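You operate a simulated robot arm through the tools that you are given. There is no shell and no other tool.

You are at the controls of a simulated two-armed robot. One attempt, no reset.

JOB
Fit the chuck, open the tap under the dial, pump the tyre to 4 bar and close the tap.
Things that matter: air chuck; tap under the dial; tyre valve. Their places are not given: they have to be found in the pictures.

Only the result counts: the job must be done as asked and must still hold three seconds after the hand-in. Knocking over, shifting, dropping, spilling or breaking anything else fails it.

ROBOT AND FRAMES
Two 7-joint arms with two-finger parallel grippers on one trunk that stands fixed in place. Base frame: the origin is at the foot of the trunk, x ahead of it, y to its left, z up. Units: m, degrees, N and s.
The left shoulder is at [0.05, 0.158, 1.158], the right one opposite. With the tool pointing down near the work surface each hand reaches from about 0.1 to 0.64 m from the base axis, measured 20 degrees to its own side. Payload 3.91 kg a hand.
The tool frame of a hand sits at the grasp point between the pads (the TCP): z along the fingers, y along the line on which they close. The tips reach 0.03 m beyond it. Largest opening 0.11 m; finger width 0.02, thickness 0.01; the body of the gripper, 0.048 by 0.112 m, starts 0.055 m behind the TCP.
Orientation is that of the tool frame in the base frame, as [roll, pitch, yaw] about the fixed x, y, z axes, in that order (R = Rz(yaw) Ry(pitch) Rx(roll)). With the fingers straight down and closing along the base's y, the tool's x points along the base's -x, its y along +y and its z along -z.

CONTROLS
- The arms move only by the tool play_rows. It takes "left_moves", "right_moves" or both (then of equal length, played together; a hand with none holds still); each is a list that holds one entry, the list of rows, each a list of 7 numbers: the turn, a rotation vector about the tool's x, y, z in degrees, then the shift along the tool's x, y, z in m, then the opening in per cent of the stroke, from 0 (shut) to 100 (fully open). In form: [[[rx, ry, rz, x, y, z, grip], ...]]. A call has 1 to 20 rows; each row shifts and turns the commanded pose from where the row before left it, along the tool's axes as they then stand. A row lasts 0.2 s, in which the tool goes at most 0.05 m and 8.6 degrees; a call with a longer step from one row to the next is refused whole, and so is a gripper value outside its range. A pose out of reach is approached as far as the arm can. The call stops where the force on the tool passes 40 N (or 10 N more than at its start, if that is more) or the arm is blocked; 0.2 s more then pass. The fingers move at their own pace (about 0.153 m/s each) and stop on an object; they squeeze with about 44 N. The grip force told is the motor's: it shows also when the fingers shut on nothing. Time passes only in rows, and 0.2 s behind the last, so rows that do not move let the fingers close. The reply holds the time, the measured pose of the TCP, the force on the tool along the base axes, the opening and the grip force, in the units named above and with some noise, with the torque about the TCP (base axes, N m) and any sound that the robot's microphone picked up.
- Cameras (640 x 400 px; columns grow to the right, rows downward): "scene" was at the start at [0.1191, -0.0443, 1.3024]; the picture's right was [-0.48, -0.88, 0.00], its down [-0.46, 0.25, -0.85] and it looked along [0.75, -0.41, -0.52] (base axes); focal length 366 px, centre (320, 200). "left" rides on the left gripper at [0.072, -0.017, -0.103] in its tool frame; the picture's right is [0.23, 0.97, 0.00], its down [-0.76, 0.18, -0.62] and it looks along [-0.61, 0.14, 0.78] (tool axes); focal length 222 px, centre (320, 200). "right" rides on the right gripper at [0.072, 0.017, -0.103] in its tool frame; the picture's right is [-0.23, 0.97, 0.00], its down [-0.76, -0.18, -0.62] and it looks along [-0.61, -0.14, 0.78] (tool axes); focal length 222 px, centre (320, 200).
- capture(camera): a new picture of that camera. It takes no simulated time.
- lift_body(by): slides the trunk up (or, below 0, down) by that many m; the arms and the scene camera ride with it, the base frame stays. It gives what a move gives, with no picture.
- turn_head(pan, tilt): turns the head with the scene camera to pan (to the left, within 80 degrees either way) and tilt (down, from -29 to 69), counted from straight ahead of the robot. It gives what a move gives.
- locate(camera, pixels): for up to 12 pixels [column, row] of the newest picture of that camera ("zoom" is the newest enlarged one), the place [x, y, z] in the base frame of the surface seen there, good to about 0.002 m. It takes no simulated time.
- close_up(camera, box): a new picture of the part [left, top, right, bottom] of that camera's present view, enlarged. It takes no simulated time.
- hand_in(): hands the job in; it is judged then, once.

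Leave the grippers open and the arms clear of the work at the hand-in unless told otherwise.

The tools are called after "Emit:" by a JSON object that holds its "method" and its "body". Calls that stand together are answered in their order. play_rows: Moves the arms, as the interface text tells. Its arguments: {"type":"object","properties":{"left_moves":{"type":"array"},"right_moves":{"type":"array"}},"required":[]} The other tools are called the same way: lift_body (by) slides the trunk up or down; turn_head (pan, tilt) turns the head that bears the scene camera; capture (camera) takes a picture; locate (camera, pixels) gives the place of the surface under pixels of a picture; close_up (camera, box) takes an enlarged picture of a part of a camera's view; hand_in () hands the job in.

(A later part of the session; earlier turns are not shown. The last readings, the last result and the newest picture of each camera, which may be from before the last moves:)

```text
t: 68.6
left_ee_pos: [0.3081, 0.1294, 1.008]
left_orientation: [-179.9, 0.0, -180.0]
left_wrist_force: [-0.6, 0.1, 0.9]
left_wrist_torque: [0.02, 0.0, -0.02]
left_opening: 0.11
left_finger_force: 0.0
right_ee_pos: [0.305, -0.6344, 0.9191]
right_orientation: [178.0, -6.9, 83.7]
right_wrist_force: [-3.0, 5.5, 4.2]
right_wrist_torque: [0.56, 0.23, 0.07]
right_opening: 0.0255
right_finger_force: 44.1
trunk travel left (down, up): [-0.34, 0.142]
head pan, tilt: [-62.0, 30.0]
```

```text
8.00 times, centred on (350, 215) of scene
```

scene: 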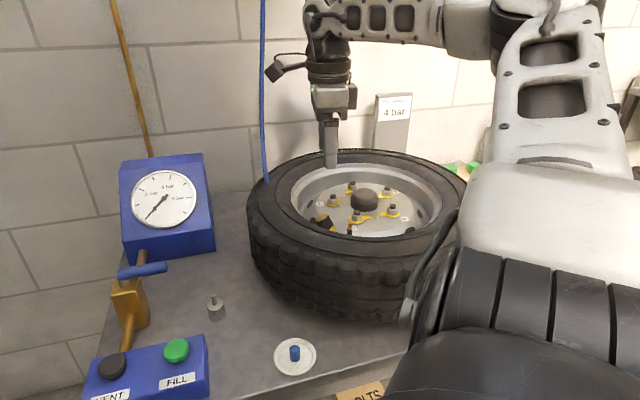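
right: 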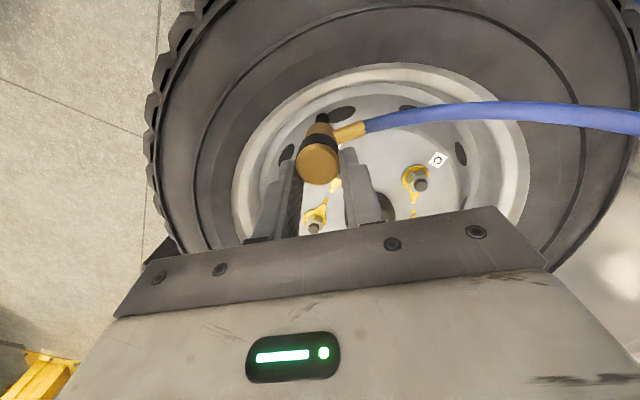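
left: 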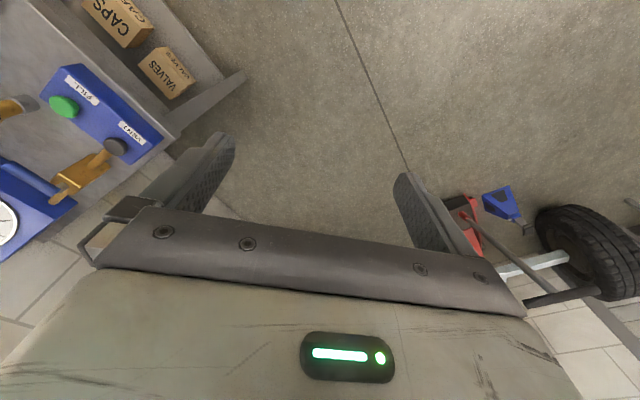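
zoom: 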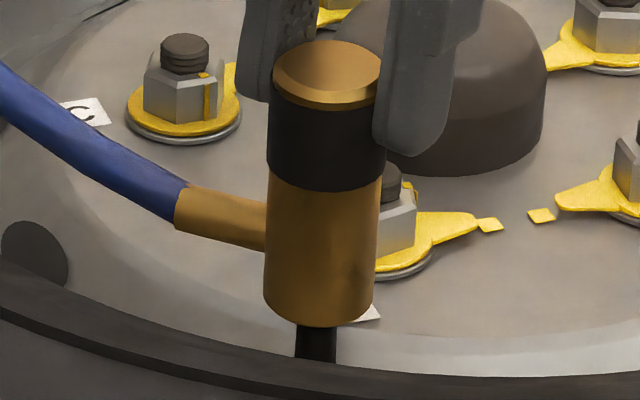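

Going in well with low force. Another 0.5 mm +y and further down in 1 mm steps.

Emit:
{"method": "play_rows", "body": {"right_moves": [[[0, 0, 0, 0.00045, -0.00035, 5e-05, 0], [0, 0, 0, -0.00012, -3e-05, 0.001, 0], [0, 0, 0, -0.00012, -3e-05, 0.001, 0], [0, 0, 0, -0.00012, -3e-05, 0.001, 0], [0, 0, 0, -0.00012, -3e-05, 0.001, 0], [0, 0, 0, 0, 0, 0, 0]]]}}

Emit:
{"method": "close_up", "body": {"camera": "scene", "box": [325, 190, 375, 240]}}

```text
t: 70.0
left_ee_pos: [0.3077, 0.1285, 1.0072]
left_orientation: [179.9, 0.1, 180.0]
left_wrist_force: [0.4, -0.3, -0.3]
left_wrist_torque: [0.0, 0.0, -0.03]
left_opening: 0.1099
left_finger_force: 0.3
right_ee_pos: [0.3038, -0.6344, 0.9152]
right_orientation: [178.1, -7.0, 83.8]
right_wrist_force: [-0.1, 0.7, -0.4]
right_wrist_torque: [0.02, 0.03, 0.02]
right_opening: 0.0257
right_finger_force: 43.9
trunk travel left (down, up): [-0.34, 0.142]
head pan, tilt: [-62.0, 30.0]
```

```text
8.00 times, centred on (350, 215) of scene
```

zoom: 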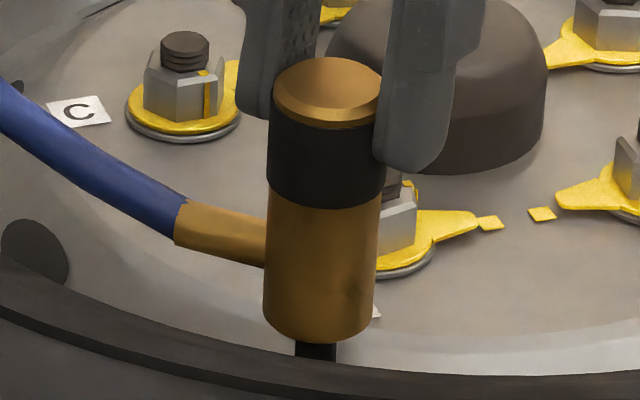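

Nearly force-free, about 15 mm on. Continuing down until it seats.

Emit:
{"method": "play_rows", "body": {"right_moves": [[[0, 0, 0, -0.00012, -3e-05, 0.001, 0], [0, 0, 0, -0.00012, -3e-05, 0.001, 0], [0, 0, 0, -0.00012, -3e-05, 0.001, 0], [0, 0, 0, -0.00012, -3e-05, 0.001, 0], [0, 0, 0, -0.00012, -3e-05, 0.001, 0], [0, 0, 0, 0, 0, 0, 0]]]}}

Emit:
{"method": "close_up", "body": {"camera": "scene", "box": [325, 190, 375, 240]}}

```text
t: 71.4
left_ee_pos: [0.3086, 0.129, 1.0079]
left_orientation: [179.9, 0.1, -180.0]
left_wrist_force: [0.7, 0.2, 0.5]
left_wrist_torque: [0.01, 0.0, 0.0]
left_opening: 0.11
left_finger_force: 0.1
right_ee_pos: [0.3055, -0.6326, 0.9093]
right_orientation: [178.2, -7.1, 83.8]
right_wrist_force: [0.0, 0.5, -1.5]
right_wrist_torque: [0.01, 0.01, 0.0]
right_opening: 0.0256
right_finger_force: 43.7
trunk travel left (down, up): [-0.34, 0.142]
head pan, tilt: [-62.0, 30.0]
```

```text
8.00 times, centred on (350, 215) of scene
```

zoom: 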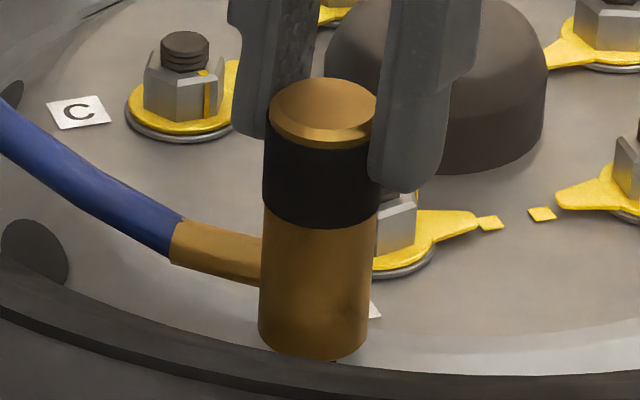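

Chuck bottom is now ≈0.8325, ≈21 mm over the valve, with no load. A few more millimetres until it bottoms.

Emit:
{"method": "play_rows", "body": {"right_moves": [[[0, 0, 0, -0.00012, -3e-05, 0.001, 0], [0, 0, 0, -0.00012, -3e-05, 0.001, 0], [0, 0, 0, -0.00012, -3e-05, 0.001, 0], [0, 0, 0, -0.00012, -3e-05, 0.001, 0], [0, 0, 0, 0, 0, 0, 0]]]}}

Emit:
{"method": "close_up", "body": {"camera": "scene", "box": [325, 190, 375, 240]}}

Emit:
{"method": "close_up", "body": {"camera": "right", "box": [260, 80, 380, 200]}}

```text
t: 72.6
left_ee_pos: [0.3082, 0.1282, 1.009]
left_orientation: [-180.0, 0.0, -179.9]
left_wrist_force: [0.1, 0.0, -0.8]
left_wrist_torque: [-0.01, -0.02, 0.0]
left_opening: 0.1101
left_finger_force: 0.1
right_ee_pos: [0.3061, -0.634, 0.9076]
right_orientation: [178.0, -6.9, 83.7]
right_wrist_force: [-0.5, -2.2, 11.3]
right_wrist_torque: [-0.03, 0.14, -0.02]
right_opening: 0.0256
right_finger_force: 44.6
trunk travel left (down, up): [-0.34, 0.142]
head pan, tilt: [-62.0, 30.0]
```

```text
8.00 times, centred on (350, 215) of scene
```

zoom: 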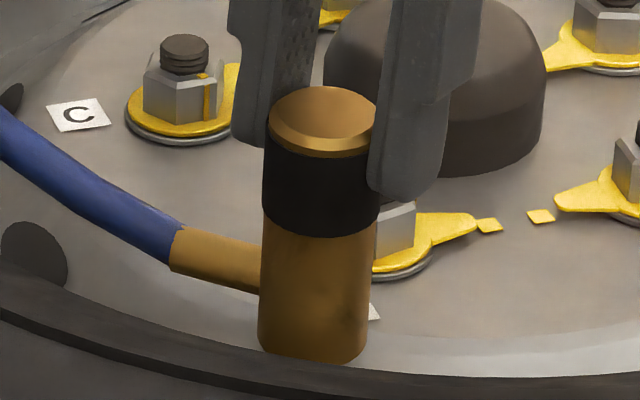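

```text
3.33 times, centred on (320, 140) of right
```

zoom: 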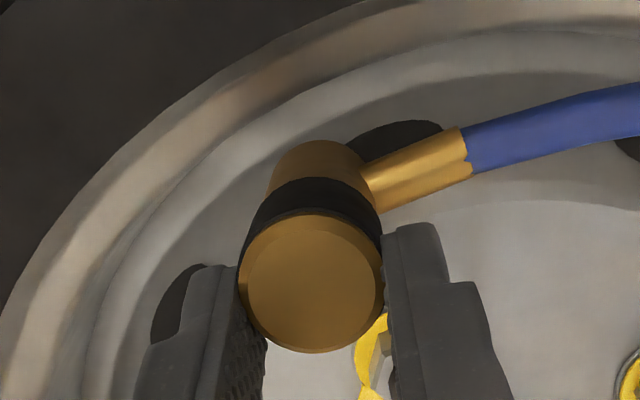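

It bottoms at ≈22.5 mm insertion (11 N), matching the stand's peg depth. I'll press a bit more firmly to seat it and listen for a click.

Emit:
{"method": "play_rows", "body": {"right_moves": [[[0, 0, 0, -0.00012, -3e-05, 0.001, 0], [0, 0, 0, -0.00012, -3e-05, 0.001, 0], [0, 0, 0, -0.00012, -3e-05, 0.001, 0], [0, 0, 0, -0.00012, -3e-05, 0.001, 0], [0, 0, 0, 0, 0, 0, 0]]]}}

```text
t: 73.8
left_ee_pos: [0.3067, 0.1314, 1.0073]
left_orientation: [-179.7, 0.1, 180.0]
left_wrist_force: [0.4, 0.0, -0.5]
left_wrist_torque: [0.02, -0.01, -0.02]
left_opening: 0.1099
left_finger_force: 0.0
right_ee_pos: [0.3053, -0.6327, 0.9066]
right_orientation: [177.7, -6.6, 83.6]
right_wrist_force: [-3.2, -3.9, 36.6]
right_wrist_torque: [-0.03, 0.18, 0.0]
right_opening: 0.0259
right_finger_force: 43.8
trunk travel left (down, up): [-0.34, 0.142]
head pan, tilt: [-62.0, 30.0]
```

Seated at 37 N. I'll relax the push, then open the fingers moderately and check that the chuck stays.

Emit:
{"method": "play_rows", "body": {"right_moves": [[[0, 0, 0, 0.00024, 7e-05, -0.002, 0], [0, 0, 0, 0.00024, 7e-05, -0.002, 0], [0, 0, 0, 0.00024, 7e-05, -0.002, 0], [0, 0, 0, 0, 0, 0, 0]]]}}

Emit:
{"method": "play_rows", "body": {"right_moves": [[[0, 0, 0, 0, 0, 0, 30], [0, 0, 0, 0, 0, 0, 36], [0, 0, 0, 0, 0, 0, 40], [0, 0, 0, 0, 0, 0, 40]]]}}

Emit:
{"method": "close_up", "body": {"camera": "scene", "box": [325, 190, 375, 240]}}

Emit:
{"method": "close_up", "body": {"camera": "right", "box": [260, 80, 380, 200]}}

```text
t: 74.8
left_ee_pos: [0.3082, 0.1301, 1.0074]
left_orientation: [-179.8, -0.1, 179.9]
left_wrist_force: [0.3, 0.7, -0.2]
left_wrist_torque: [0.01, 0.01, 0.03]
left_opening: 0.1102
left_finger_force: 0.0
right_ee_pos: [0.3059, -0.6338, 0.9075]
right_orientation: [178.3, -7.0, 83.9]
right_wrist_force: [0.6, -2.0, 11.4]
right_wrist_torque: [-0.06, -0.05, 0.0]
right_opening: 0.0255
right_finger_force: 44.1
trunk travel left (down, up): [-0.34, 0.142]
head pan, tilt: [-62.0, 30.0]
```

```text
t: 75.8
left_ee_pos: [0.3087, 0.1282, 1.0074]
left_orientation: [-179.9, 0.1, -179.9]
left_wrist_force: [0.1, 0.1, -0.8]
left_wrist_torque: [-0.01, -0.01, -0.01]
left_opening: 0.1098
left_finger_force: 0.0
right_ee_pos: [0.3064, -0.6348, 0.9072]
right_orientation: [178.2, -7.1, 83.8]
right_wrist_force: [-0.4, -0.5, 0.5]
right_wrist_torque: [0.05, 0.0, 0.02]
right_opening: 0.0439
right_finger_force: 0.1
trunk travel left (down, up): [-0.34, 0.142]
head pan, tilt: [-62.0, 30.0]
```

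```text
8.00 times, centred on (350, 215) of scene
```

zoom: 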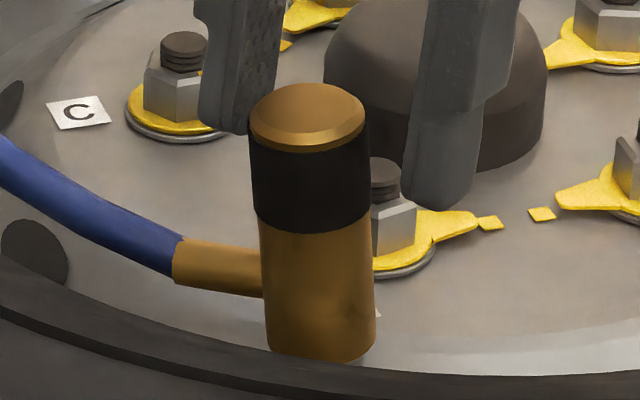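

```text
3.33 times, centred on (320, 140) of right
```

zoom: 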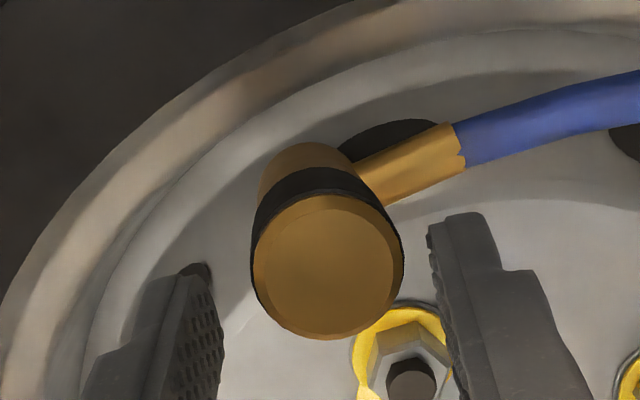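

The chuck stays on the valve with a slight tilt from play. I'll withdraw the hand upward along its fingers and look.

Emit:
{"method": "play_rows", "body": {"right_moves": [[[0, 0, 0, 0, 0, -0.01, 40], [0, 0, 0, 0, 0, -0.02, 40], [0, 0, 0, 0, 0, -0.03, 40], [0, 0, 0, 0, 0, -0.03, 40], [0, 0, 0, 0, 0, 0, 40]]]}}

Emit:
{"method": "capture", "body": {"camera": "scene"}}

Emit:
{"method": "close_up", "body": {"camera": "scene", "box": [315, 180, 375, 240]}}

Emit:
{"method": "close_up", "body": {"camera": "right", "box": [240, 60, 400, 200]}}

```text
t: 77.0
left_ee_pos: [0.3088, 0.128, 1.0082]
left_orientation: [-179.9, 0.0, 180.0]
left_wrist_force: [-0.4, -1.0, 0.5]
left_wrist_torque: [0.01, -0.01, -0.03]
left_opening: 0.1101
left_finger_force: 0.1
right_ee_pos: [0.3026, -0.6441, 0.9964]
right_orientation: [178.3, -7.1, 83.7]
right_wrist_force: [0.2, 1.2, -1.1]
right_wrist_torque: [0.0, -0.03, -0.02]
right_opening: 0.044
right_finger_force: 0.1
trunk travel left (down, up): [-0.34, 0.142]
head pan, tilt: [-62.0, 30.0]
```

```text
taken
```

scene: 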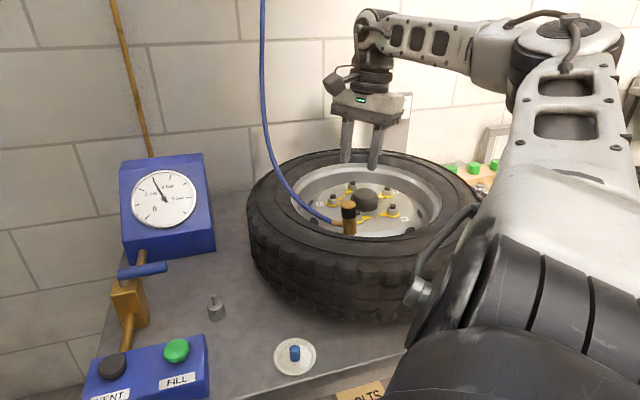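

```text
6.67 times, centred on (345, 210) of scene
```

zoom: 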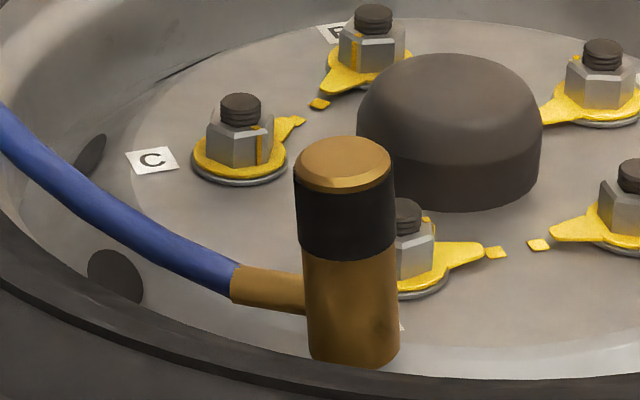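

```text
2.86 times, centred on (320, 130) of right
```

zoom: 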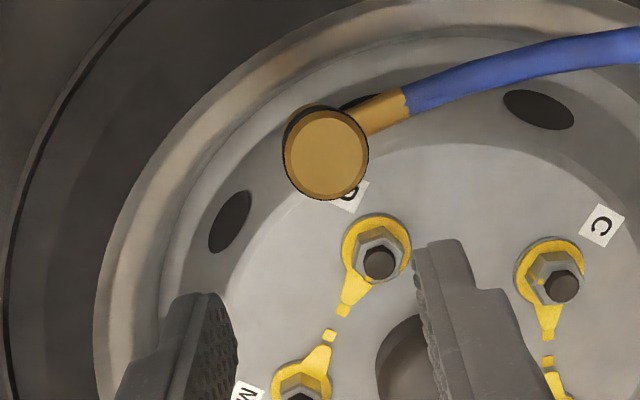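

The chuck holds by itself, and the dial needle has moved: the gauge now sees the tyre. I'll read the dial closely.

Emit:
{"method": "close_up", "body": {"camera": "scene", "box": [115, 150, 215, 260]}}

Emit:
{"method": "close_up", "body": {"camera": "scene", "box": [95, 230, 235, 400]}}

```text
3.64 times, centred on (165, 205) of scene
```

zoom: 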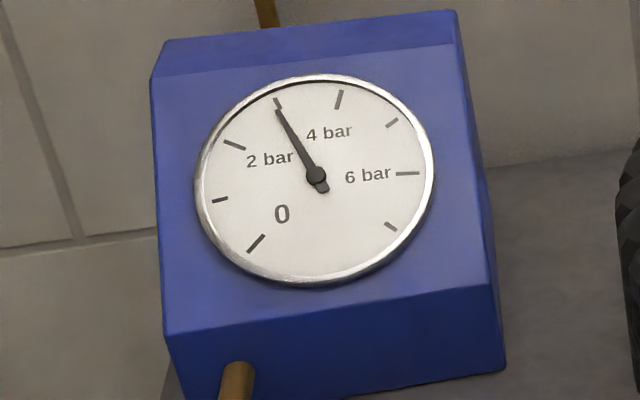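

```text
2.35 times, centred on (165, 315) of scene
```

zoom: 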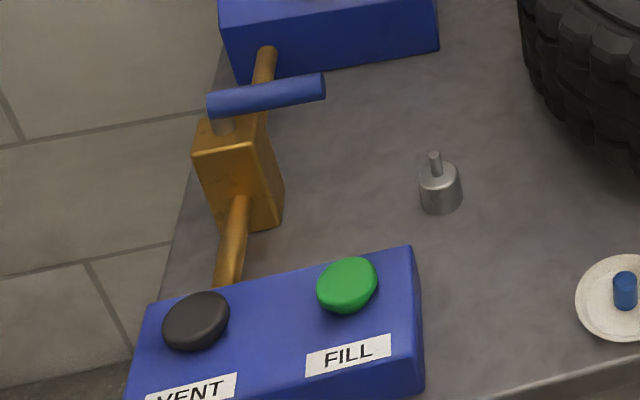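

It reads exactly at the 3 tick: the tyre is at about 3 bar and connected. Next is the tap. I'll straighten the hand, bring it back over the bench, and turn it to yaw ~150°.

Emit:
{"method": "play_rows", "body": {"right_moves": [[[1.8, -7, 0, 0, 0, -0.01, 30], [0, 0, 0, 0.03925, 0.01528, 0, 0], [0, 0, 0, 0.03925, 0.01528, 0, 0], [0, 0, 0, 0.03925, 0.01528, 0, 0], [0, 0, 0, 0.03925, 0.01528, 0, 0], [0, 0, 0, 0.03925, 0.01528, 0, 0], [0, 0, 0, 0.03925, 0.01528, 0, 0], [0, 0, -8.2, 0, 0, 0, 0], [0, 0, -8.2, 0, 0, 0, 0], [0, 0, -8.2, 0, 0, 0, 0], [0, 0, -8.2, 0, 0, 0, 0], [0, 0, -8.2, 0, 0, 0, 0], [0, 0, -8.2, 0, 0, 0, 0], [0, 0, -8.2, 0, 0, 0, 0], [0, 0, -8.2, 0, 0, 0, 0], [0, 0, 0, 0, 0, 0, 0]]]}}

Emit:
{"method": "turn_head", "body": {"pan": -42, "tilt": 35}}

Emit:
{"method": "capture", "body": {"camera": "scene"}}

Emit:
{"method": "capture", "body": {"camera": "right"}}

```text
t: 80.4
left_ee_pos: [0.308, 0.1296, 1.0084]
left_orientation: [-180.0, 0.0, -179.9]
left_wrist_force: [0.4, -0.7, 0.3]
left_wrist_torque: [-0.01, -0.02, 0.01]
left_opening: 0.1099
left_finger_force: 0.1
right_ee_pos: [0.4192, -0.4209, 1.0075]
right_orientation: [179.9, 0.0, 149.4]
right_wrist_force: [-0.7, -0.7, -0.2]
right_wrist_torque: [0.0, 0.02, -0.02]
right_opening: 0.0
right_finger_force: 37.8
trunk travel left (down, up): [-0.34, 0.142]
head pan, tilt: [-62.0, 30.0]
```

```text
t: 81.2
left_ee_pos: [0.3099, 0.1282, 1.0067]
left_orientation: [-180.0, 0.0, -180.0]
left_wrist_force: [-0.3, -0.1, 0.0]
left_wrist_torque: [0.02, 0.0, 0.05]
left_opening: 0.1098
left_finger_force: 0.1
right_ee_pos: [0.4183, -0.4229, 1.0079]
right_orientation: [-179.9, 0.0, 149.2]
right_wrist_force: [-0.6, 0.4, 0.4]
right_wrist_torque: [-0.02, -0.03, 0.01]
right_opening: 0.0
right_finger_force: 37.6
trunk travel left (down, up): [-0.34, 0.142]
head pan, tilt: [-42.0, 35.0]
```

```text
taken
```

scene: 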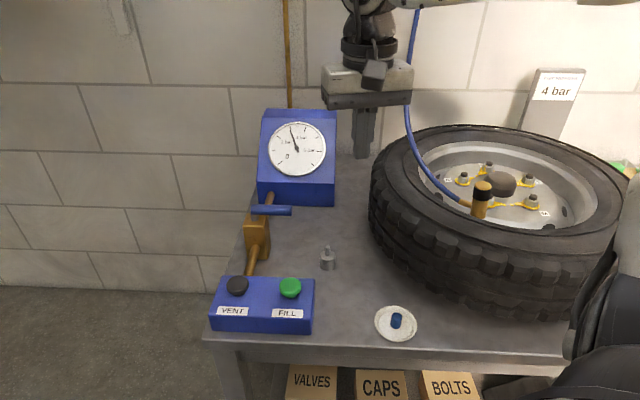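

```text
taken
```

right: 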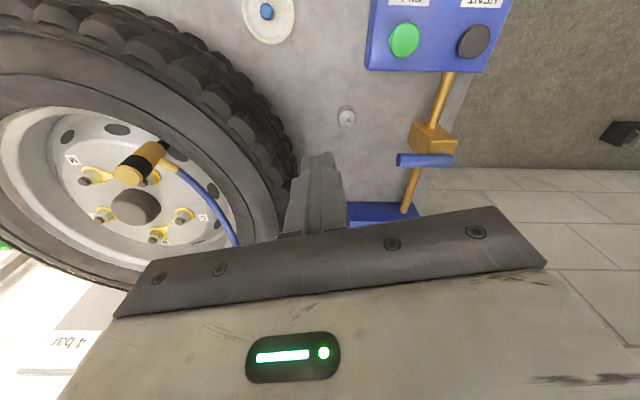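

Clear view of everything. I'll measure the lever and tap precisely.

Emit:
{"method": "close_up", "body": {"camera": "scene", "box": [225, 180, 305, 260]}}

Emit:
{"method": "locate", "body": {"camera": "zoom", "pixels": [[170, 150], [210, 150], [250, 150], [290, 152], [330, 154], [355, 156], [190, 175], [160, 200], [230, 210], [150, 250], [210, 100], [90, 350]]}}

Emit:
{"method": "close_up", "body": {"camera": "right", "box": [370, 60, 490, 220]}}

Emit:
{"method": "locate", "body": {"camera": "zoom", "pixels": [[260, 252], [290, 252], [320, 250], [350, 248], [380, 246], [410, 244], [430, 242], [375, 215], [350, 180], [390, 195], [310, 190], [330, 320]]}}

```text
5.00 times, centred on (265, 220) of scene
```

zoom: 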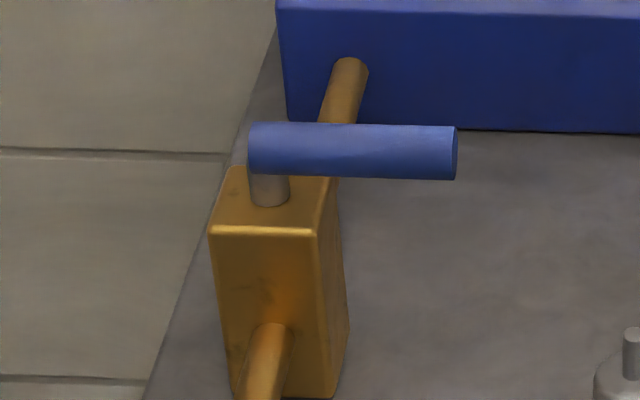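

```text
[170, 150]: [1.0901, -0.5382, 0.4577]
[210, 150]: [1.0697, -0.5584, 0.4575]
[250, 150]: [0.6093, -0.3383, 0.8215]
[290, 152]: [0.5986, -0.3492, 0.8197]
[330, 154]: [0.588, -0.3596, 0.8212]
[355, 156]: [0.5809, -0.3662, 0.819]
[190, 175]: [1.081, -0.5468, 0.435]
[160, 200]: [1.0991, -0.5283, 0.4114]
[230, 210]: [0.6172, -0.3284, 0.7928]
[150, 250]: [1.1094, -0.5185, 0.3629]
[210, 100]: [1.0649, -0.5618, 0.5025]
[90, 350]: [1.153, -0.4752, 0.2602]
```

```text
2.50 times, centred on (430, 140) of right
```

zoom: 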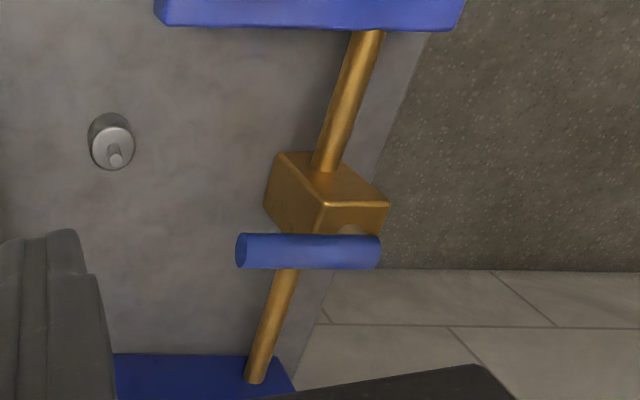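

```text
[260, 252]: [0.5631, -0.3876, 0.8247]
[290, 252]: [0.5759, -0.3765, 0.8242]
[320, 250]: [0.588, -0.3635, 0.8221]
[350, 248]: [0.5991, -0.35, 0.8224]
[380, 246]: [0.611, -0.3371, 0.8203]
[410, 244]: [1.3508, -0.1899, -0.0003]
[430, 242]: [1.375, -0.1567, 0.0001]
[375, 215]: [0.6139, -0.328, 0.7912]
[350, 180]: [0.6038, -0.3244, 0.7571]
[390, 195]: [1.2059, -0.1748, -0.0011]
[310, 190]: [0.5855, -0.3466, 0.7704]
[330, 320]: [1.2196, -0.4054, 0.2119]
```

Lever: pivot ≈(0.604,-0.344), free end ≈(0.556,-0.393), centre z≈0.8135, radius ≈0.01; it lies across the pipe (closed). I'll tilt the closed fingers 25° outward for reach and place them on the far side of the lever's end, above it first.

Emit:
{"method": "play_rows", "body": {"right_moves": [[[0, -6.25, 0, 0, 0, 0, 0], [0, -6.25, 0, 0, 0, 0, 0], [0, -6.25, 0, 0, 0, 0, 0], [0, -6.25, 0, 0, 0, 0, 0], [0, 0, 0, -0.0171, 0.0193, 0.0251, 0], [0, 0, 0, -0.0171, 0.0193, 0.0251, 0], [0, 0, 0, -0.0171, 0.0193, 0.0251, 0], [0, 0, 0, -0.0171, 0.0193, 0.0251, 0], [0, 0, 0, -0.0171, 0.0193, 0.0251, 0], [0, 0, 0, 0, 0, 0, 0]]]}}

Emit:
{"method": "capture", "body": {"camera": "scene"}}

Emit:
{"method": "capture", "body": {"camera": "right"}}

```text
t: 83.4
left_ee_pos: [0.3081, 0.1276, 1.0079]
left_orientation: [180.0, 0.0, 180.0]
left_wrist_force: [0.8, 0.6, 0.1]
left_wrist_torque: [0.03, 0.03, -0.03]
left_opening: 0.1099
left_finger_force: 0.1
right_ee_pos: [0.5812, -0.4051, 0.9281]
right_orientation: [179.9, 25.0, 149.2]
right_wrist_force: [0.4, -0.2, -0.6]
right_wrist_torque: [0.0, -0.04, 0.05]
right_opening: 0.0001
right_finger_force: 37.5
trunk travel left (down, up): [-0.34, 0.142]
head pan, tilt: [-42.0, 35.0]
```

```text
taken
```

scene: 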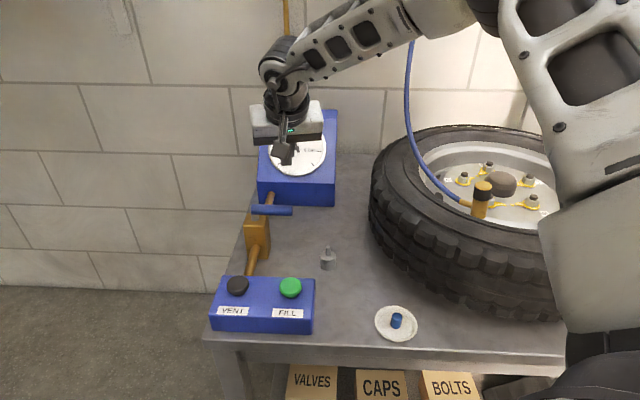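

```text
taken
```

right: 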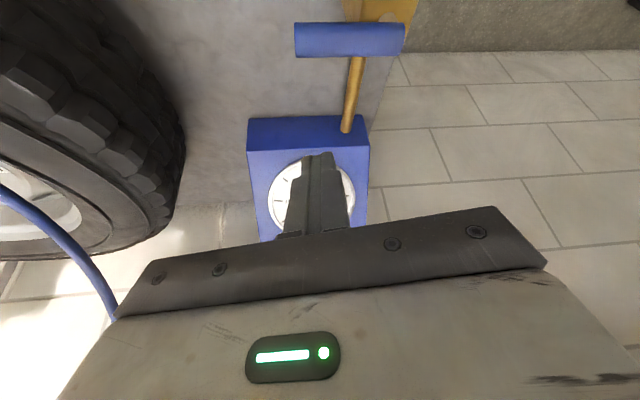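

Position reached with no reach problem. Now lowering vertically 0.1 m beside the lever.

Emit:
{"method": "play_rows", "body": {"right_moves": [[[0, 0, 0, 0.00845, 0, 0.01812, 0], [0, 0, 0, 0.00845, 0, 0.01812, 0], [0, 0, 0, 0.00845, 0, 0.01812, 0], [0, 0, 0, 0.00845, 0, 0.01812, 0], [0, 0, 0, 0.00845, 0, 0.01812, 0], [0, 0, 0, 0, 0, 0, 0]]]}}

Emit:
{"method": "close_up", "body": {"camera": "scene", "box": [220, 140, 340, 260]}}

Emit:
{"method": "capture", "body": {"camera": "right"}}

```text
t: 84.8
left_ee_pos: [0.3092, 0.1287, 1.0078]
left_orientation: [180.0, 0.0, -179.9]
left_wrist_force: [-0.8, 0.1, 1.1]
left_wrist_torque: [-0.02, 0.02, -0.01]
left_opening: 0.11
left_finger_force: 0.0
right_ee_pos: [0.5806, -0.4051, 0.8295]
right_orientation: [179.9, 25.0, 149.2]
right_wrist_force: [0.6, 0.2, 0.4]
right_wrist_torque: [-0.06, 0.0, 0.0]
right_opening: 0.0
right_finger_force: 37.2
trunk travel left (down, up): [-0.34, 0.142]
head pan, tilt: [-42.0, 35.0]
```

```text
3.33 times, centred on (280, 200) of scene
```

zoom: 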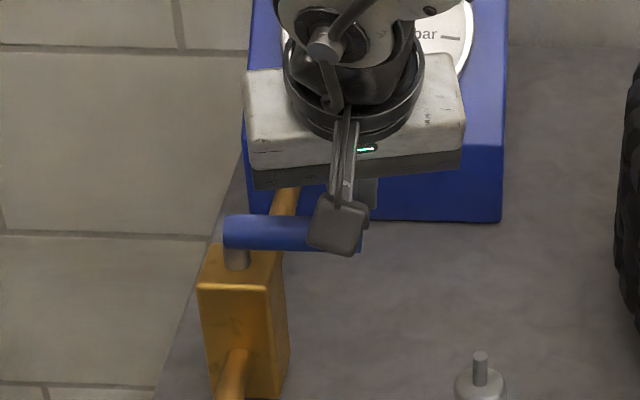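

```text
taken
```

right: 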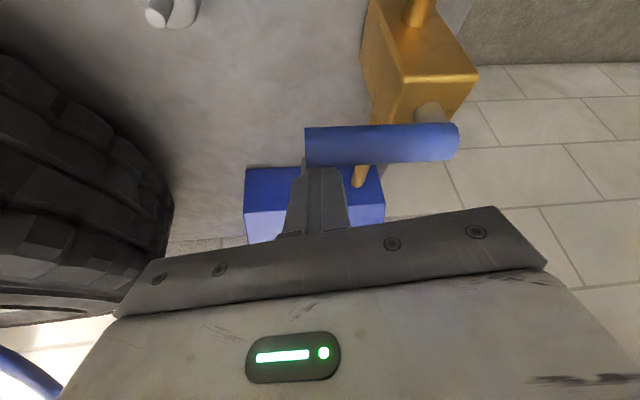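

The fingers are behind the lever near its free end. I'll pull gently toward the robot (azimuth 136°) in small steps and watch the force.

Emit:
{"method": "play_rows", "body": {"right_moves": [[[0, 0, 0, 0.00351, 0.001, -0.00164, 0], [0, 0, 0, 0.00351, 0.001, -0.00164, 0], [0, 0, 0, 0.00351, 0.001, -0.00164, 0], [0, 0, 0, 0.00351, 0.001, -0.00164, 0], [0, 0, 0, 0, 0, 0, 0]]]}}

Emit:
{"method": "capture", "body": {"camera": "right"}}

```text
t: 86.0
left_ee_pos: [0.3085, 0.1299, 1.0081]
left_orientation: [179.9, 0.0, 180.0]
left_wrist_force: [0.0, -0.6, 0.0]
left_wrist_torque: [0.0, 0.01, -0.02]
left_opening: 0.1101
left_finger_force: 0.1
right_ee_pos: [0.5685, -0.3947, 0.8297]
right_orientation: [179.9, 25.0, 149.3]
right_wrist_force: [0.7, 0.4, 4.1]
right_wrist_torque: [0.08, -0.03, -0.02]
right_opening: 0.0
right_finger_force: 37.6
trunk travel left (down, up): [-0.34, 0.142]
head pan, tilt: [-42.0, 35.0]
```

```text
taken
```

right: 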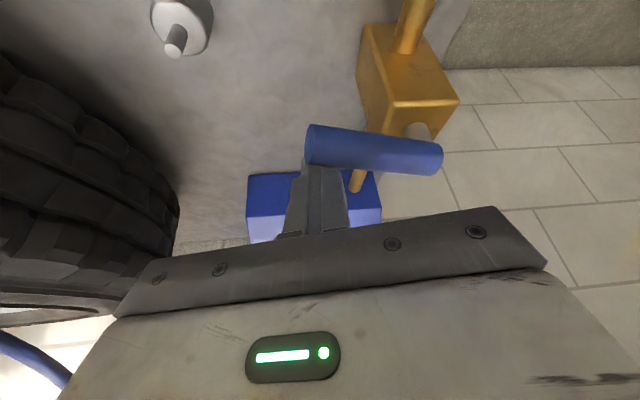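

The lever turns this way with almost no force. I'll continue along the arc around the pivot: three steps, then look.

Emit:
{"method": "play_rows", "body": {"right_moves": [[[0, 0, 0, 0.00583, 0.00035, -0.00272, 0], [0, 0, 0, 0.00583, 0.00035, -0.00272, 0], [0, 0, 0, 0.00562, 0.00172, -0.00262, 0], [0, 0, 0, 0.00562, 0.00172, -0.00262, 0], [0, 0, 0, 0.00524, 0.00296, -0.00244, 0], [0, 0, 0, 0.00524, 0.00296, -0.00244, 0], [0, 0, 0, 0, 0, 0, 0]]]}}

Emit:
{"method": "capture", "body": {"camera": "right"}}

Emit:
{"method": "close_up", "body": {"camera": "scene", "box": [200, 130, 340, 270]}}

```text
t: 87.6
left_ee_pos: [0.3082, 0.1285, 1.0077]
left_orientation: [-179.9, 0.0, 179.9]
left_wrist_force: [0.5, 0.6, 0.2]
left_wrist_torque: [-0.02, 0.02, -0.02]
left_opening: 0.11
left_finger_force: 0.0
right_ee_pos: [0.5412, -0.3675, 0.8303]
right_orientation: [-180.0, 25.0, 149.3]
right_wrist_force: [2.3, 0.2, 6.2]
right_wrist_torque: [0.12, 0.02, -0.02]
right_opening: 0.0002
right_finger_force: 38.2
trunk travel left (down, up): [-0.34, 0.142]
head pan, tilt: [-42.0, 35.0]
```

```text
taken
```

right: 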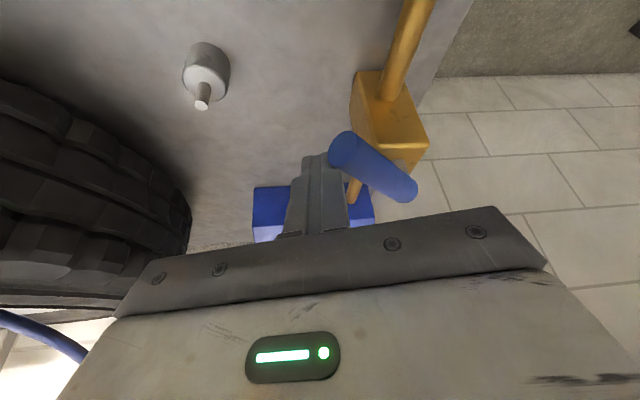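

```text
2.86 times, centred on (270, 200) of scene
```

zoom: 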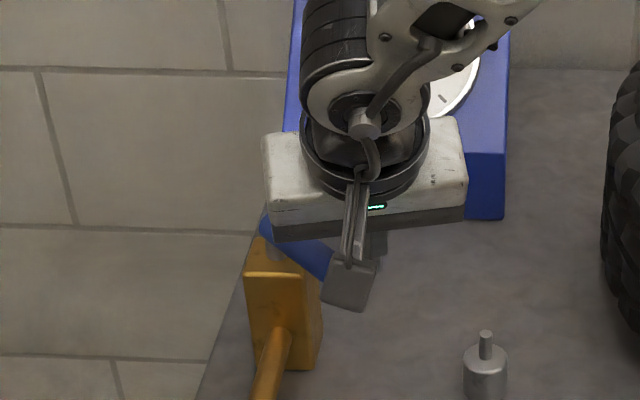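

The lever has turned ~40° with light force. Continuing the arc, slightly closer to the pivot.

Emit:
{"method": "play_rows", "body": {"right_moves": [[[0, 0, 0, 0.00242, 0.00644, -0.00113, 0], [0, 0, 0, 0.00242, 0.00644, -0.00113, 0], [0, 0, 0, 0.00333, 0.0045, -0.00156, 0], [0, 0, 0, 0.00333, 0.0045, -0.00156, 0], [0, 0, 0, 0.00237, 0.00525, -0.0011, 0], [0, 0, 0, 0.00237, 0.00525, -0.0011, 0], [0, 0, 0, 0, 0, 0, 0]]]}}

Emit:
{"method": "capture", "body": {"camera": "right"}}

Emit:
{"method": "close_up", "body": {"camera": "scene", "box": [200, 130, 340, 270]}}

```text
t: 89.2
left_ee_pos: [0.3082, 0.1285, 1.0084]
left_orientation: [180.0, 0.1, 179.9]
left_wrist_force: [0.1, 0.9, -0.9]
left_wrist_torque: [-0.02, 0.01, 0.0]
left_opening: 0.1102
left_finger_force: 0.1
right_ee_pos: [0.5447, -0.3301, 0.8295]
right_orientation: [179.9, 25.0, 149.3]
right_wrist_force: [0.3, 0.0, 0.2]
right_wrist_torque: [0.01, 0.02, 0.02]
right_opening: 0.0002
right_finger_force: 37.7
trunk travel left (down, up): [-0.34, 0.142]
head pan, tilt: [-42.0, 35.0]
```

```text
taken
```

right: 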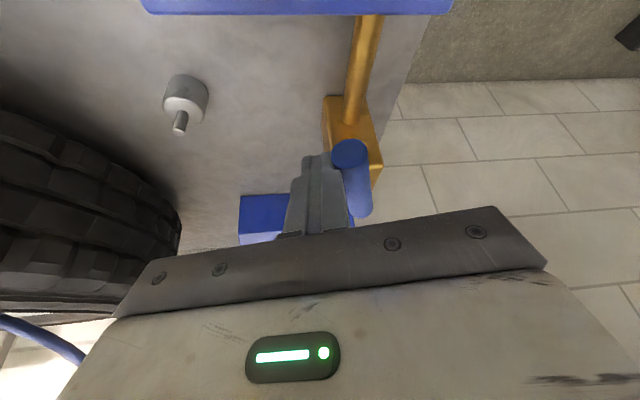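

```text
2.86 times, centred on (270, 200) of scene
```

zoom: 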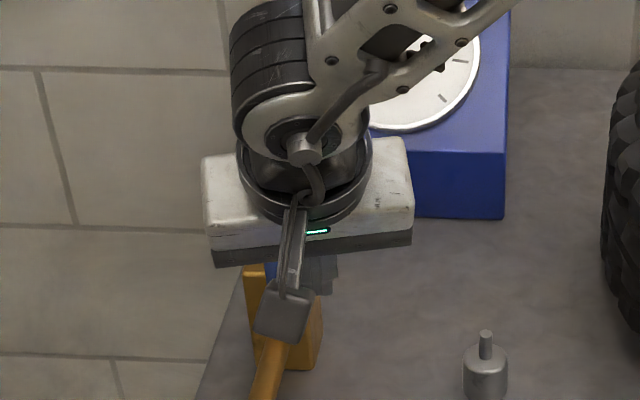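

Lever nearly along the pipe. One more arc step until it meets its stop.

Emit:
{"method": "play_rows", "body": {"right_moves": [[[0, 0, 0, 0.00138, 0.00568, -0.00065, 0], [0, 0, 0, 0.00138, 0.00568, -0.00065, 0], [0, 0, 0, 0.0005, 0.004, -0.0003, 0], [0, 0, 0, 0, 0, 0, 0]]]}}

Emit:
{"method": "capture", "body": {"camera": "right"}}

```text
t: 90.2
left_ee_pos: [0.3089, 0.1294, 1.008]
left_orientation: [180.0, -0.1, -180.0]
left_wrist_force: [0.3, -0.4, -0.2]
left_wrist_torque: [0.01, 0.02, -0.01]
left_opening: 0.1101
left_finger_force: 0.1
right_ee_pos: [0.5503, -0.3149, 0.8297]
right_orientation: [179.8, 25.0, 149.2]
right_wrist_force: [-0.7, -1.4, 0.3]
right_wrist_torque: [-0.01, -0.05, -0.01]
right_opening: 0.0001
right_finger_force: 37.7
trunk travel left (down, up): [-0.34, 0.142]
head pan, tilt: [-42.0, 35.0]
```

```text
taken
```

right: 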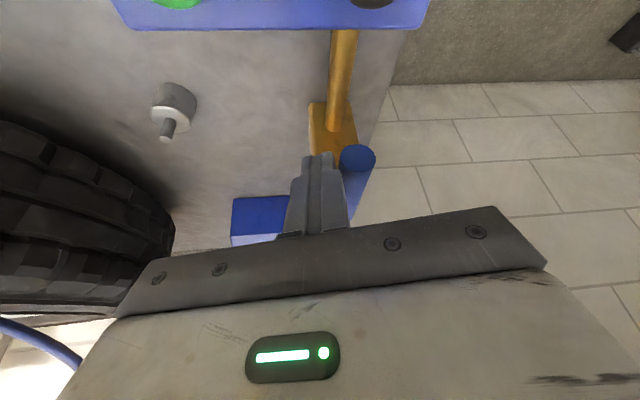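

I'll back off sideways and up to see the lever's angle clearly.

Emit:
{"method": "play_rows", "body": {"right_moves": [[[0, 0, 0, -0.002, -0.015, 0, 0], [0, 0, 0, -0.0127, 0, -0.0272, 0], [0, 0, 0, -0.0127, 0, -0.0272, 0], [0, 0, 0, -0.0127, 0, -0.0272, 0], [0, 0, 0, 0.03, -0.03, -0.01, 0], [0, 0, 0, 0.03, -0.03, -0.01, 0], [0, 0, 0, 0, 0, 0, 0]]]}}

Emit:
{"method": "capture", "body": {"camera": "scene"}}

Emit:
{"method": "capture", "body": {"camera": "right"}}

```text
t: 91.8
left_ee_pos: [0.3087, 0.1276, 1.0079]
left_orientation: [-180.0, 0.0, -180.0]
left_wrist_force: [0.5, 0.3, 0.4]
left_wrist_torque: [0.01, 0.01, -0.04]
left_opening: 0.1099
left_finger_force: 0.1
right_ee_pos: [0.4587, -0.3491, 0.9152]
right_orientation: [-180.0, 25.0, 149.2]
right_wrist_force: [-0.1, 0.8, -0.1]
right_wrist_torque: [-0.03, 0.0, -0.01]
right_opening: 0.0
right_finger_force: 37.7
trunk travel left (down, up): [-0.34, 0.142]
head pan, tilt: [-42.0, 35.0]
```

```text
taken
```

scene: 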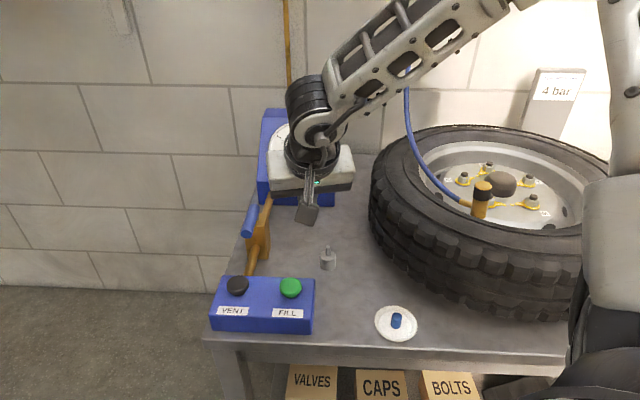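

```text
taken
```

right: 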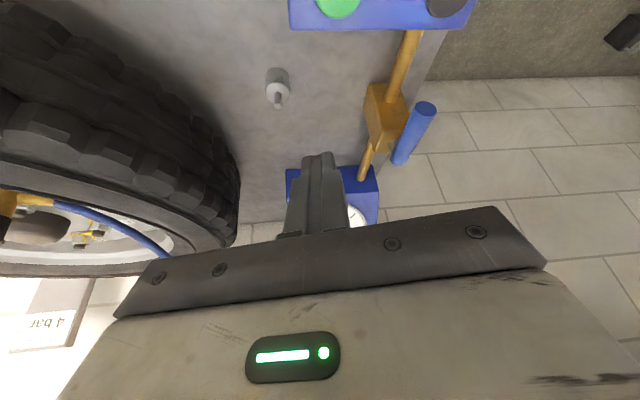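

The lever is now parallel to the pipe. I'll verify with a measurement, and check the chuck and dial.

Emit:
{"method": "close_up", "body": {"camera": "right", "box": [350, 60, 470, 180]}}

Emit:
{"method": "locate", "body": {"camera": "zoom", "pixels": [[570, 170], [550, 220], [530, 260], [505, 310], [490, 345], [470, 60], [450, 110], [380, 370], [420, 210]]}}

Emit:
{"method": "close_up", "body": {"camera": "scene", "box": [220, 180, 300, 280]}}

Emit:
{"method": "close_up", "body": {"camera": "scene", "box": [440, 160, 520, 230]}}

```text
3.33 times, centred on (410, 120) of right
```

zoom: 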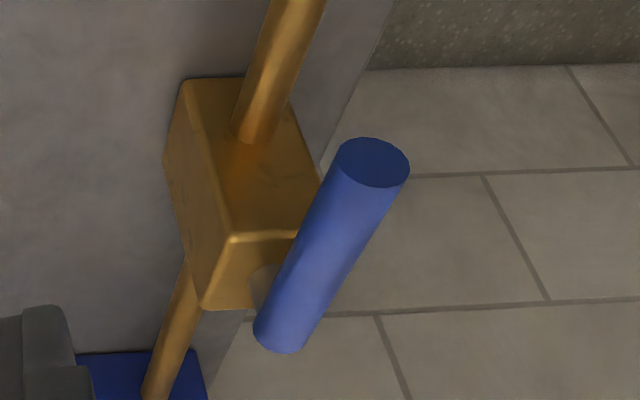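

```text
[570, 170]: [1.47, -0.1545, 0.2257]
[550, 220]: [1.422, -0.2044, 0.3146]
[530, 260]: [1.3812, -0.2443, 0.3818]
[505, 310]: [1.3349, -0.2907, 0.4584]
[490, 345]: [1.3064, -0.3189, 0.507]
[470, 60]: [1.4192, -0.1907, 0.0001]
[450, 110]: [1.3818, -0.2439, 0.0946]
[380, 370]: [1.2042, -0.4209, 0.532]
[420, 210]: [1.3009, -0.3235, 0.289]
```

```text
4.00 times, centred on (260, 230) of scene
```

zoom: 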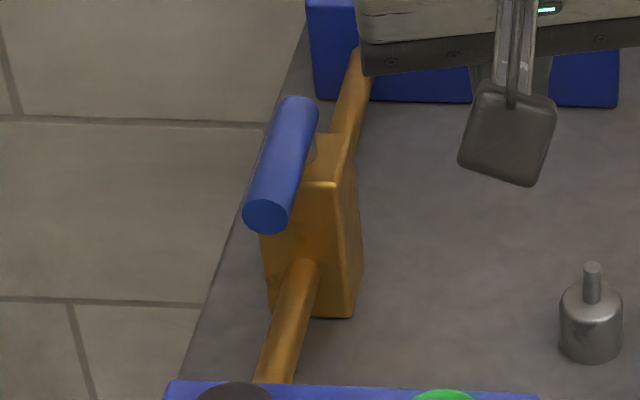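

```text
5.71 times, centred on (480, 195) of scene
```

zoom: 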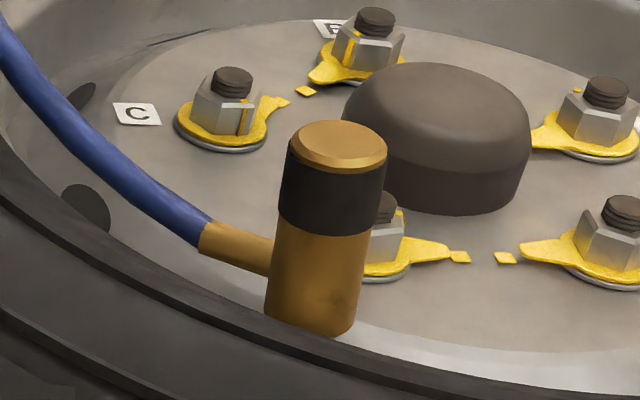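

Emit:
{"method": "locate", "body": {"camera": "scene", "pixels": [[248, 230], [249, 226], [250, 222], [251, 218], [252, 214], [253, 210], [254, 207], [247, 234]]}}

Emit:
{"method": "locate", "body": {"camera": "right", "pixels": [[422, 112], [418, 120], [414, 130], [408, 140], [403, 150], [399, 158], [406, 55], [400, 75]]}}

```text
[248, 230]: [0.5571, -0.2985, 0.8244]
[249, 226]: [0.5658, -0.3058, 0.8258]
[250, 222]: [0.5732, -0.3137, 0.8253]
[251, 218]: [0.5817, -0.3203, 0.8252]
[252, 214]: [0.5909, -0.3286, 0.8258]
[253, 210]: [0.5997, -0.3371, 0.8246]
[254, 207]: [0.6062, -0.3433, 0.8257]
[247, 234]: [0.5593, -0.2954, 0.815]
```

```text
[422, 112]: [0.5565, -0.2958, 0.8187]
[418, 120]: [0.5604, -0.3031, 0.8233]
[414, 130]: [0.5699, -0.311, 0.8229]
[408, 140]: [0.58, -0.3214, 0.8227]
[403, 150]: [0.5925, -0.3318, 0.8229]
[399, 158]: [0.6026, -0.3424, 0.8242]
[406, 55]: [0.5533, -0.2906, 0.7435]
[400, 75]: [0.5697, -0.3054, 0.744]
```

The lever now lies along the pipe (88° turned): the tap is open. To watch the dial while pressing FILL I'll bring the left hand's camera to a spot with a free view from the left, and move the right hand above FILL.

Emit:
{"method": "play_rows", "body": {"left_moves": [[[0, 0, 0, -0.032, -0.018, -0.007, 100], [0, 0, 0, -0.032, -0.018, -0.007, 100], [0, 0, 0, -0.032, -0.018, -0.007, 100], [0, 0, 0, -0.032, -0.018, -0.007, 100], [0, 0, 0, -0.032, -0.018, -0.007, 100], [0, 0, 0, -0.032, -0.018, -0.007, 100], [0, 0, 8, 0, 0, 0, 100], [0, 0, 8, 0, 0, 0, 100], [0, 0, 8, 0, 0, 0, 100], [0, 0, 8, 0, 0, 0, 100], [0, 0, 0, 0, 0, 0, 100]]], "right_moves": [[[0, 6.25, 0, 0, 0, 0, 0], [0, 6.25, 0, 0, 0, 0, 0], [0, 6.25, 0, 0, 0, 0, 0], [0, 6.25, 0, 0, 0, 0, 0], [0, 0, 0, 0, 0, 0, 0], [0, 0, 0, 0, 0, 0, 0], [0, 0, 0, 0, 0, 0, 0], [0, 0, 0, 0, 0, 0, 0], [0, 0, 0, 0, 0, 0, 0], [0, 0, 0, 0, 0, 0, 0], [0, 0, 0, 0, 0, 0, 0]]]}}

Emit:
{"method": "capture", "body": {"camera": "left"}}

Emit:
{"method": "capture", "body": {"camera": "scene"}}

```text
t: 94.2
left_ee_pos: [0.5014, 0.0221, 1.0507]
left_orientation: [-180.0, -0.1, 147.9]
left_wrist_force: [-0.1, 0.0, -0.1]
left_wrist_torque: [-0.01, -0.01, -0.01]
left_opening: 0.1098
left_finger_force: 0.0
right_ee_pos: [0.4575, -0.349, 0.9128]
right_orientation: [-180.0, 0.0, 149.3]
right_wrist_force: [-1.1, 0.1, -0.2]
right_wrist_torque: [-0.02, 0.02, -0.02]
right_opening: 0.0001
right_finger_force: 37.7
trunk travel left (down, up): [-0.34, 0.142]
head pan, tilt: [-42.0, 35.0]
```

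```text
taken
```

left: 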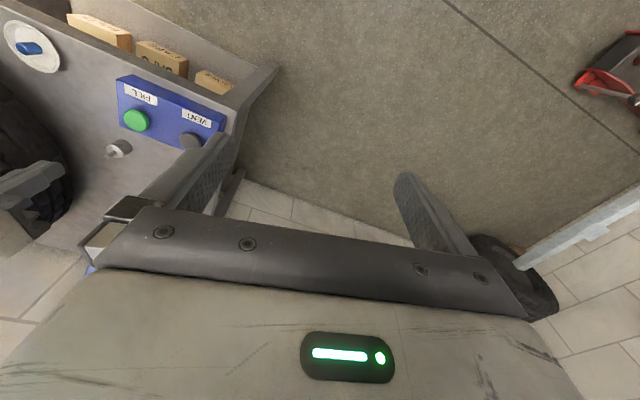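

```text
taken
```

scene: 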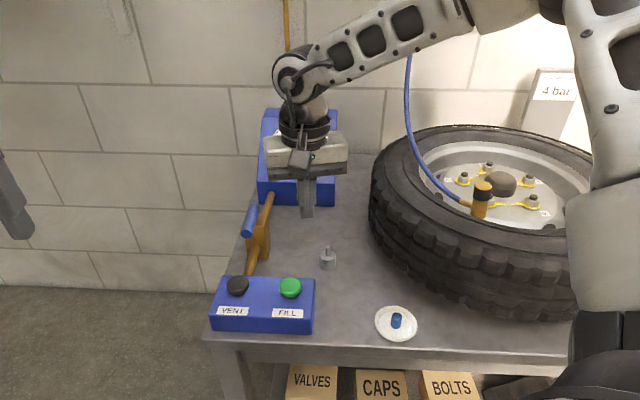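

From the left camera the gripper hides the dial. Instead I'll press FILL with the right hand tilted 40° so its wrist stays low and near the robot, leaving the scene camera's view of the dial open. First I tilt and move to just above FILL.

Emit:
{"method": "play_rows", "body": {"right_moves": [[[0, -8, 0, 0, 0, 0, 0], [0, -8, 0, 0, 0, 0, 0], [0, -8, 0, 0, 0, 0, 0], [0, -8, 0, 0, 0, 0, 0], [0, -8, 0, 0, 0, 0, 0], [0, 0, 0, 0.0282, 0.0112, 0.008, 0], [0, 0, 0, 0.0282, 0.0112, 0.008, 0], [0, 0, 0, 0.0282, 0.0112, 0.008, 0], [0, 0, 0, 0, 0, 0, 0]]]}}

Emit:
{"method": "capture", "body": {"camera": "scene"}}

Emit:
{"method": "capture", "body": {"camera": "right"}}

```text
t: 96.2
left_ee_pos: [0.5018, 0.0215, 1.0495]
left_orientation: [180.0, 0.1, 148.0]
left_wrist_force: [-0.3, -0.2, 0.7]
left_wrist_torque: [0.01, 0.0, 0.0]
left_opening: 0.1101
left_finger_force: 0.1
right_ee_pos: [0.4326, -0.2943, 0.841]
right_orientation: [179.9, 40.0, 149.2]
right_wrist_force: [0.5, 1.0, -1.0]
right_wrist_torque: [-0.03, -0.01, -0.02]
right_opening: 0.0
right_finger_force: 38.1
trunk travel left (down, up): [-0.34, 0.142]
head pan, tilt: [-42.0, 35.0]
```

```text
taken
```

scene: 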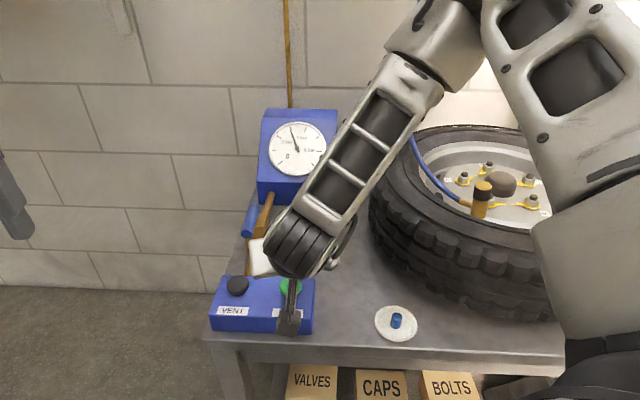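

```text
taken
```

right: 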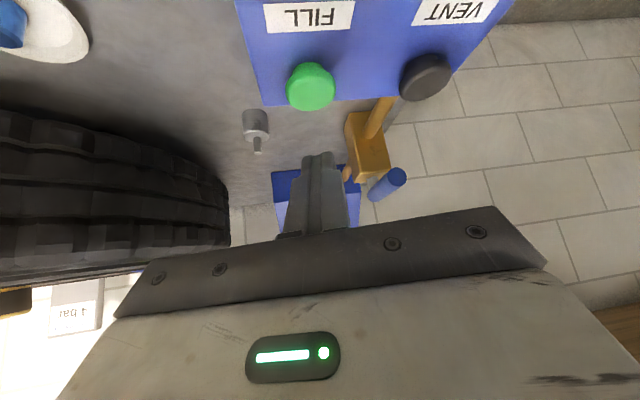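

The dial stays in view. I'll read it now for a baseline and locate the FILL button's top at (310,85) in the right picture.

Emit:
{"method": "close_up", "body": {"camera": "scene", "box": [255, 100, 345, 200]}}

Emit:
{"method": "locate", "body": {"camera": "right", "pixels": [[310, 85], [300, 85], [320, 85], [310, 75], [310, 95], [425, 75], [318, 160]]}}

```text
4.00 times, centred on (300, 150) of scene
```

zoom: 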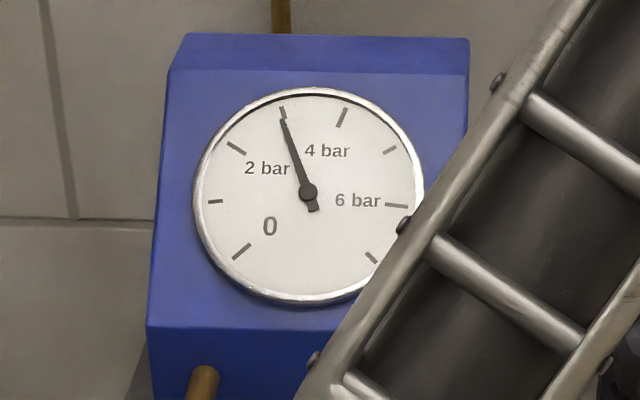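

```text
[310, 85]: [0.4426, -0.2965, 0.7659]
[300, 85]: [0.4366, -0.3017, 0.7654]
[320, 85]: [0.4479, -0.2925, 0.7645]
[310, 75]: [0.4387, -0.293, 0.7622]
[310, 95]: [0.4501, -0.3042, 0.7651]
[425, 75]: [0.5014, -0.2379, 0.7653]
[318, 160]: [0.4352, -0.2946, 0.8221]
```

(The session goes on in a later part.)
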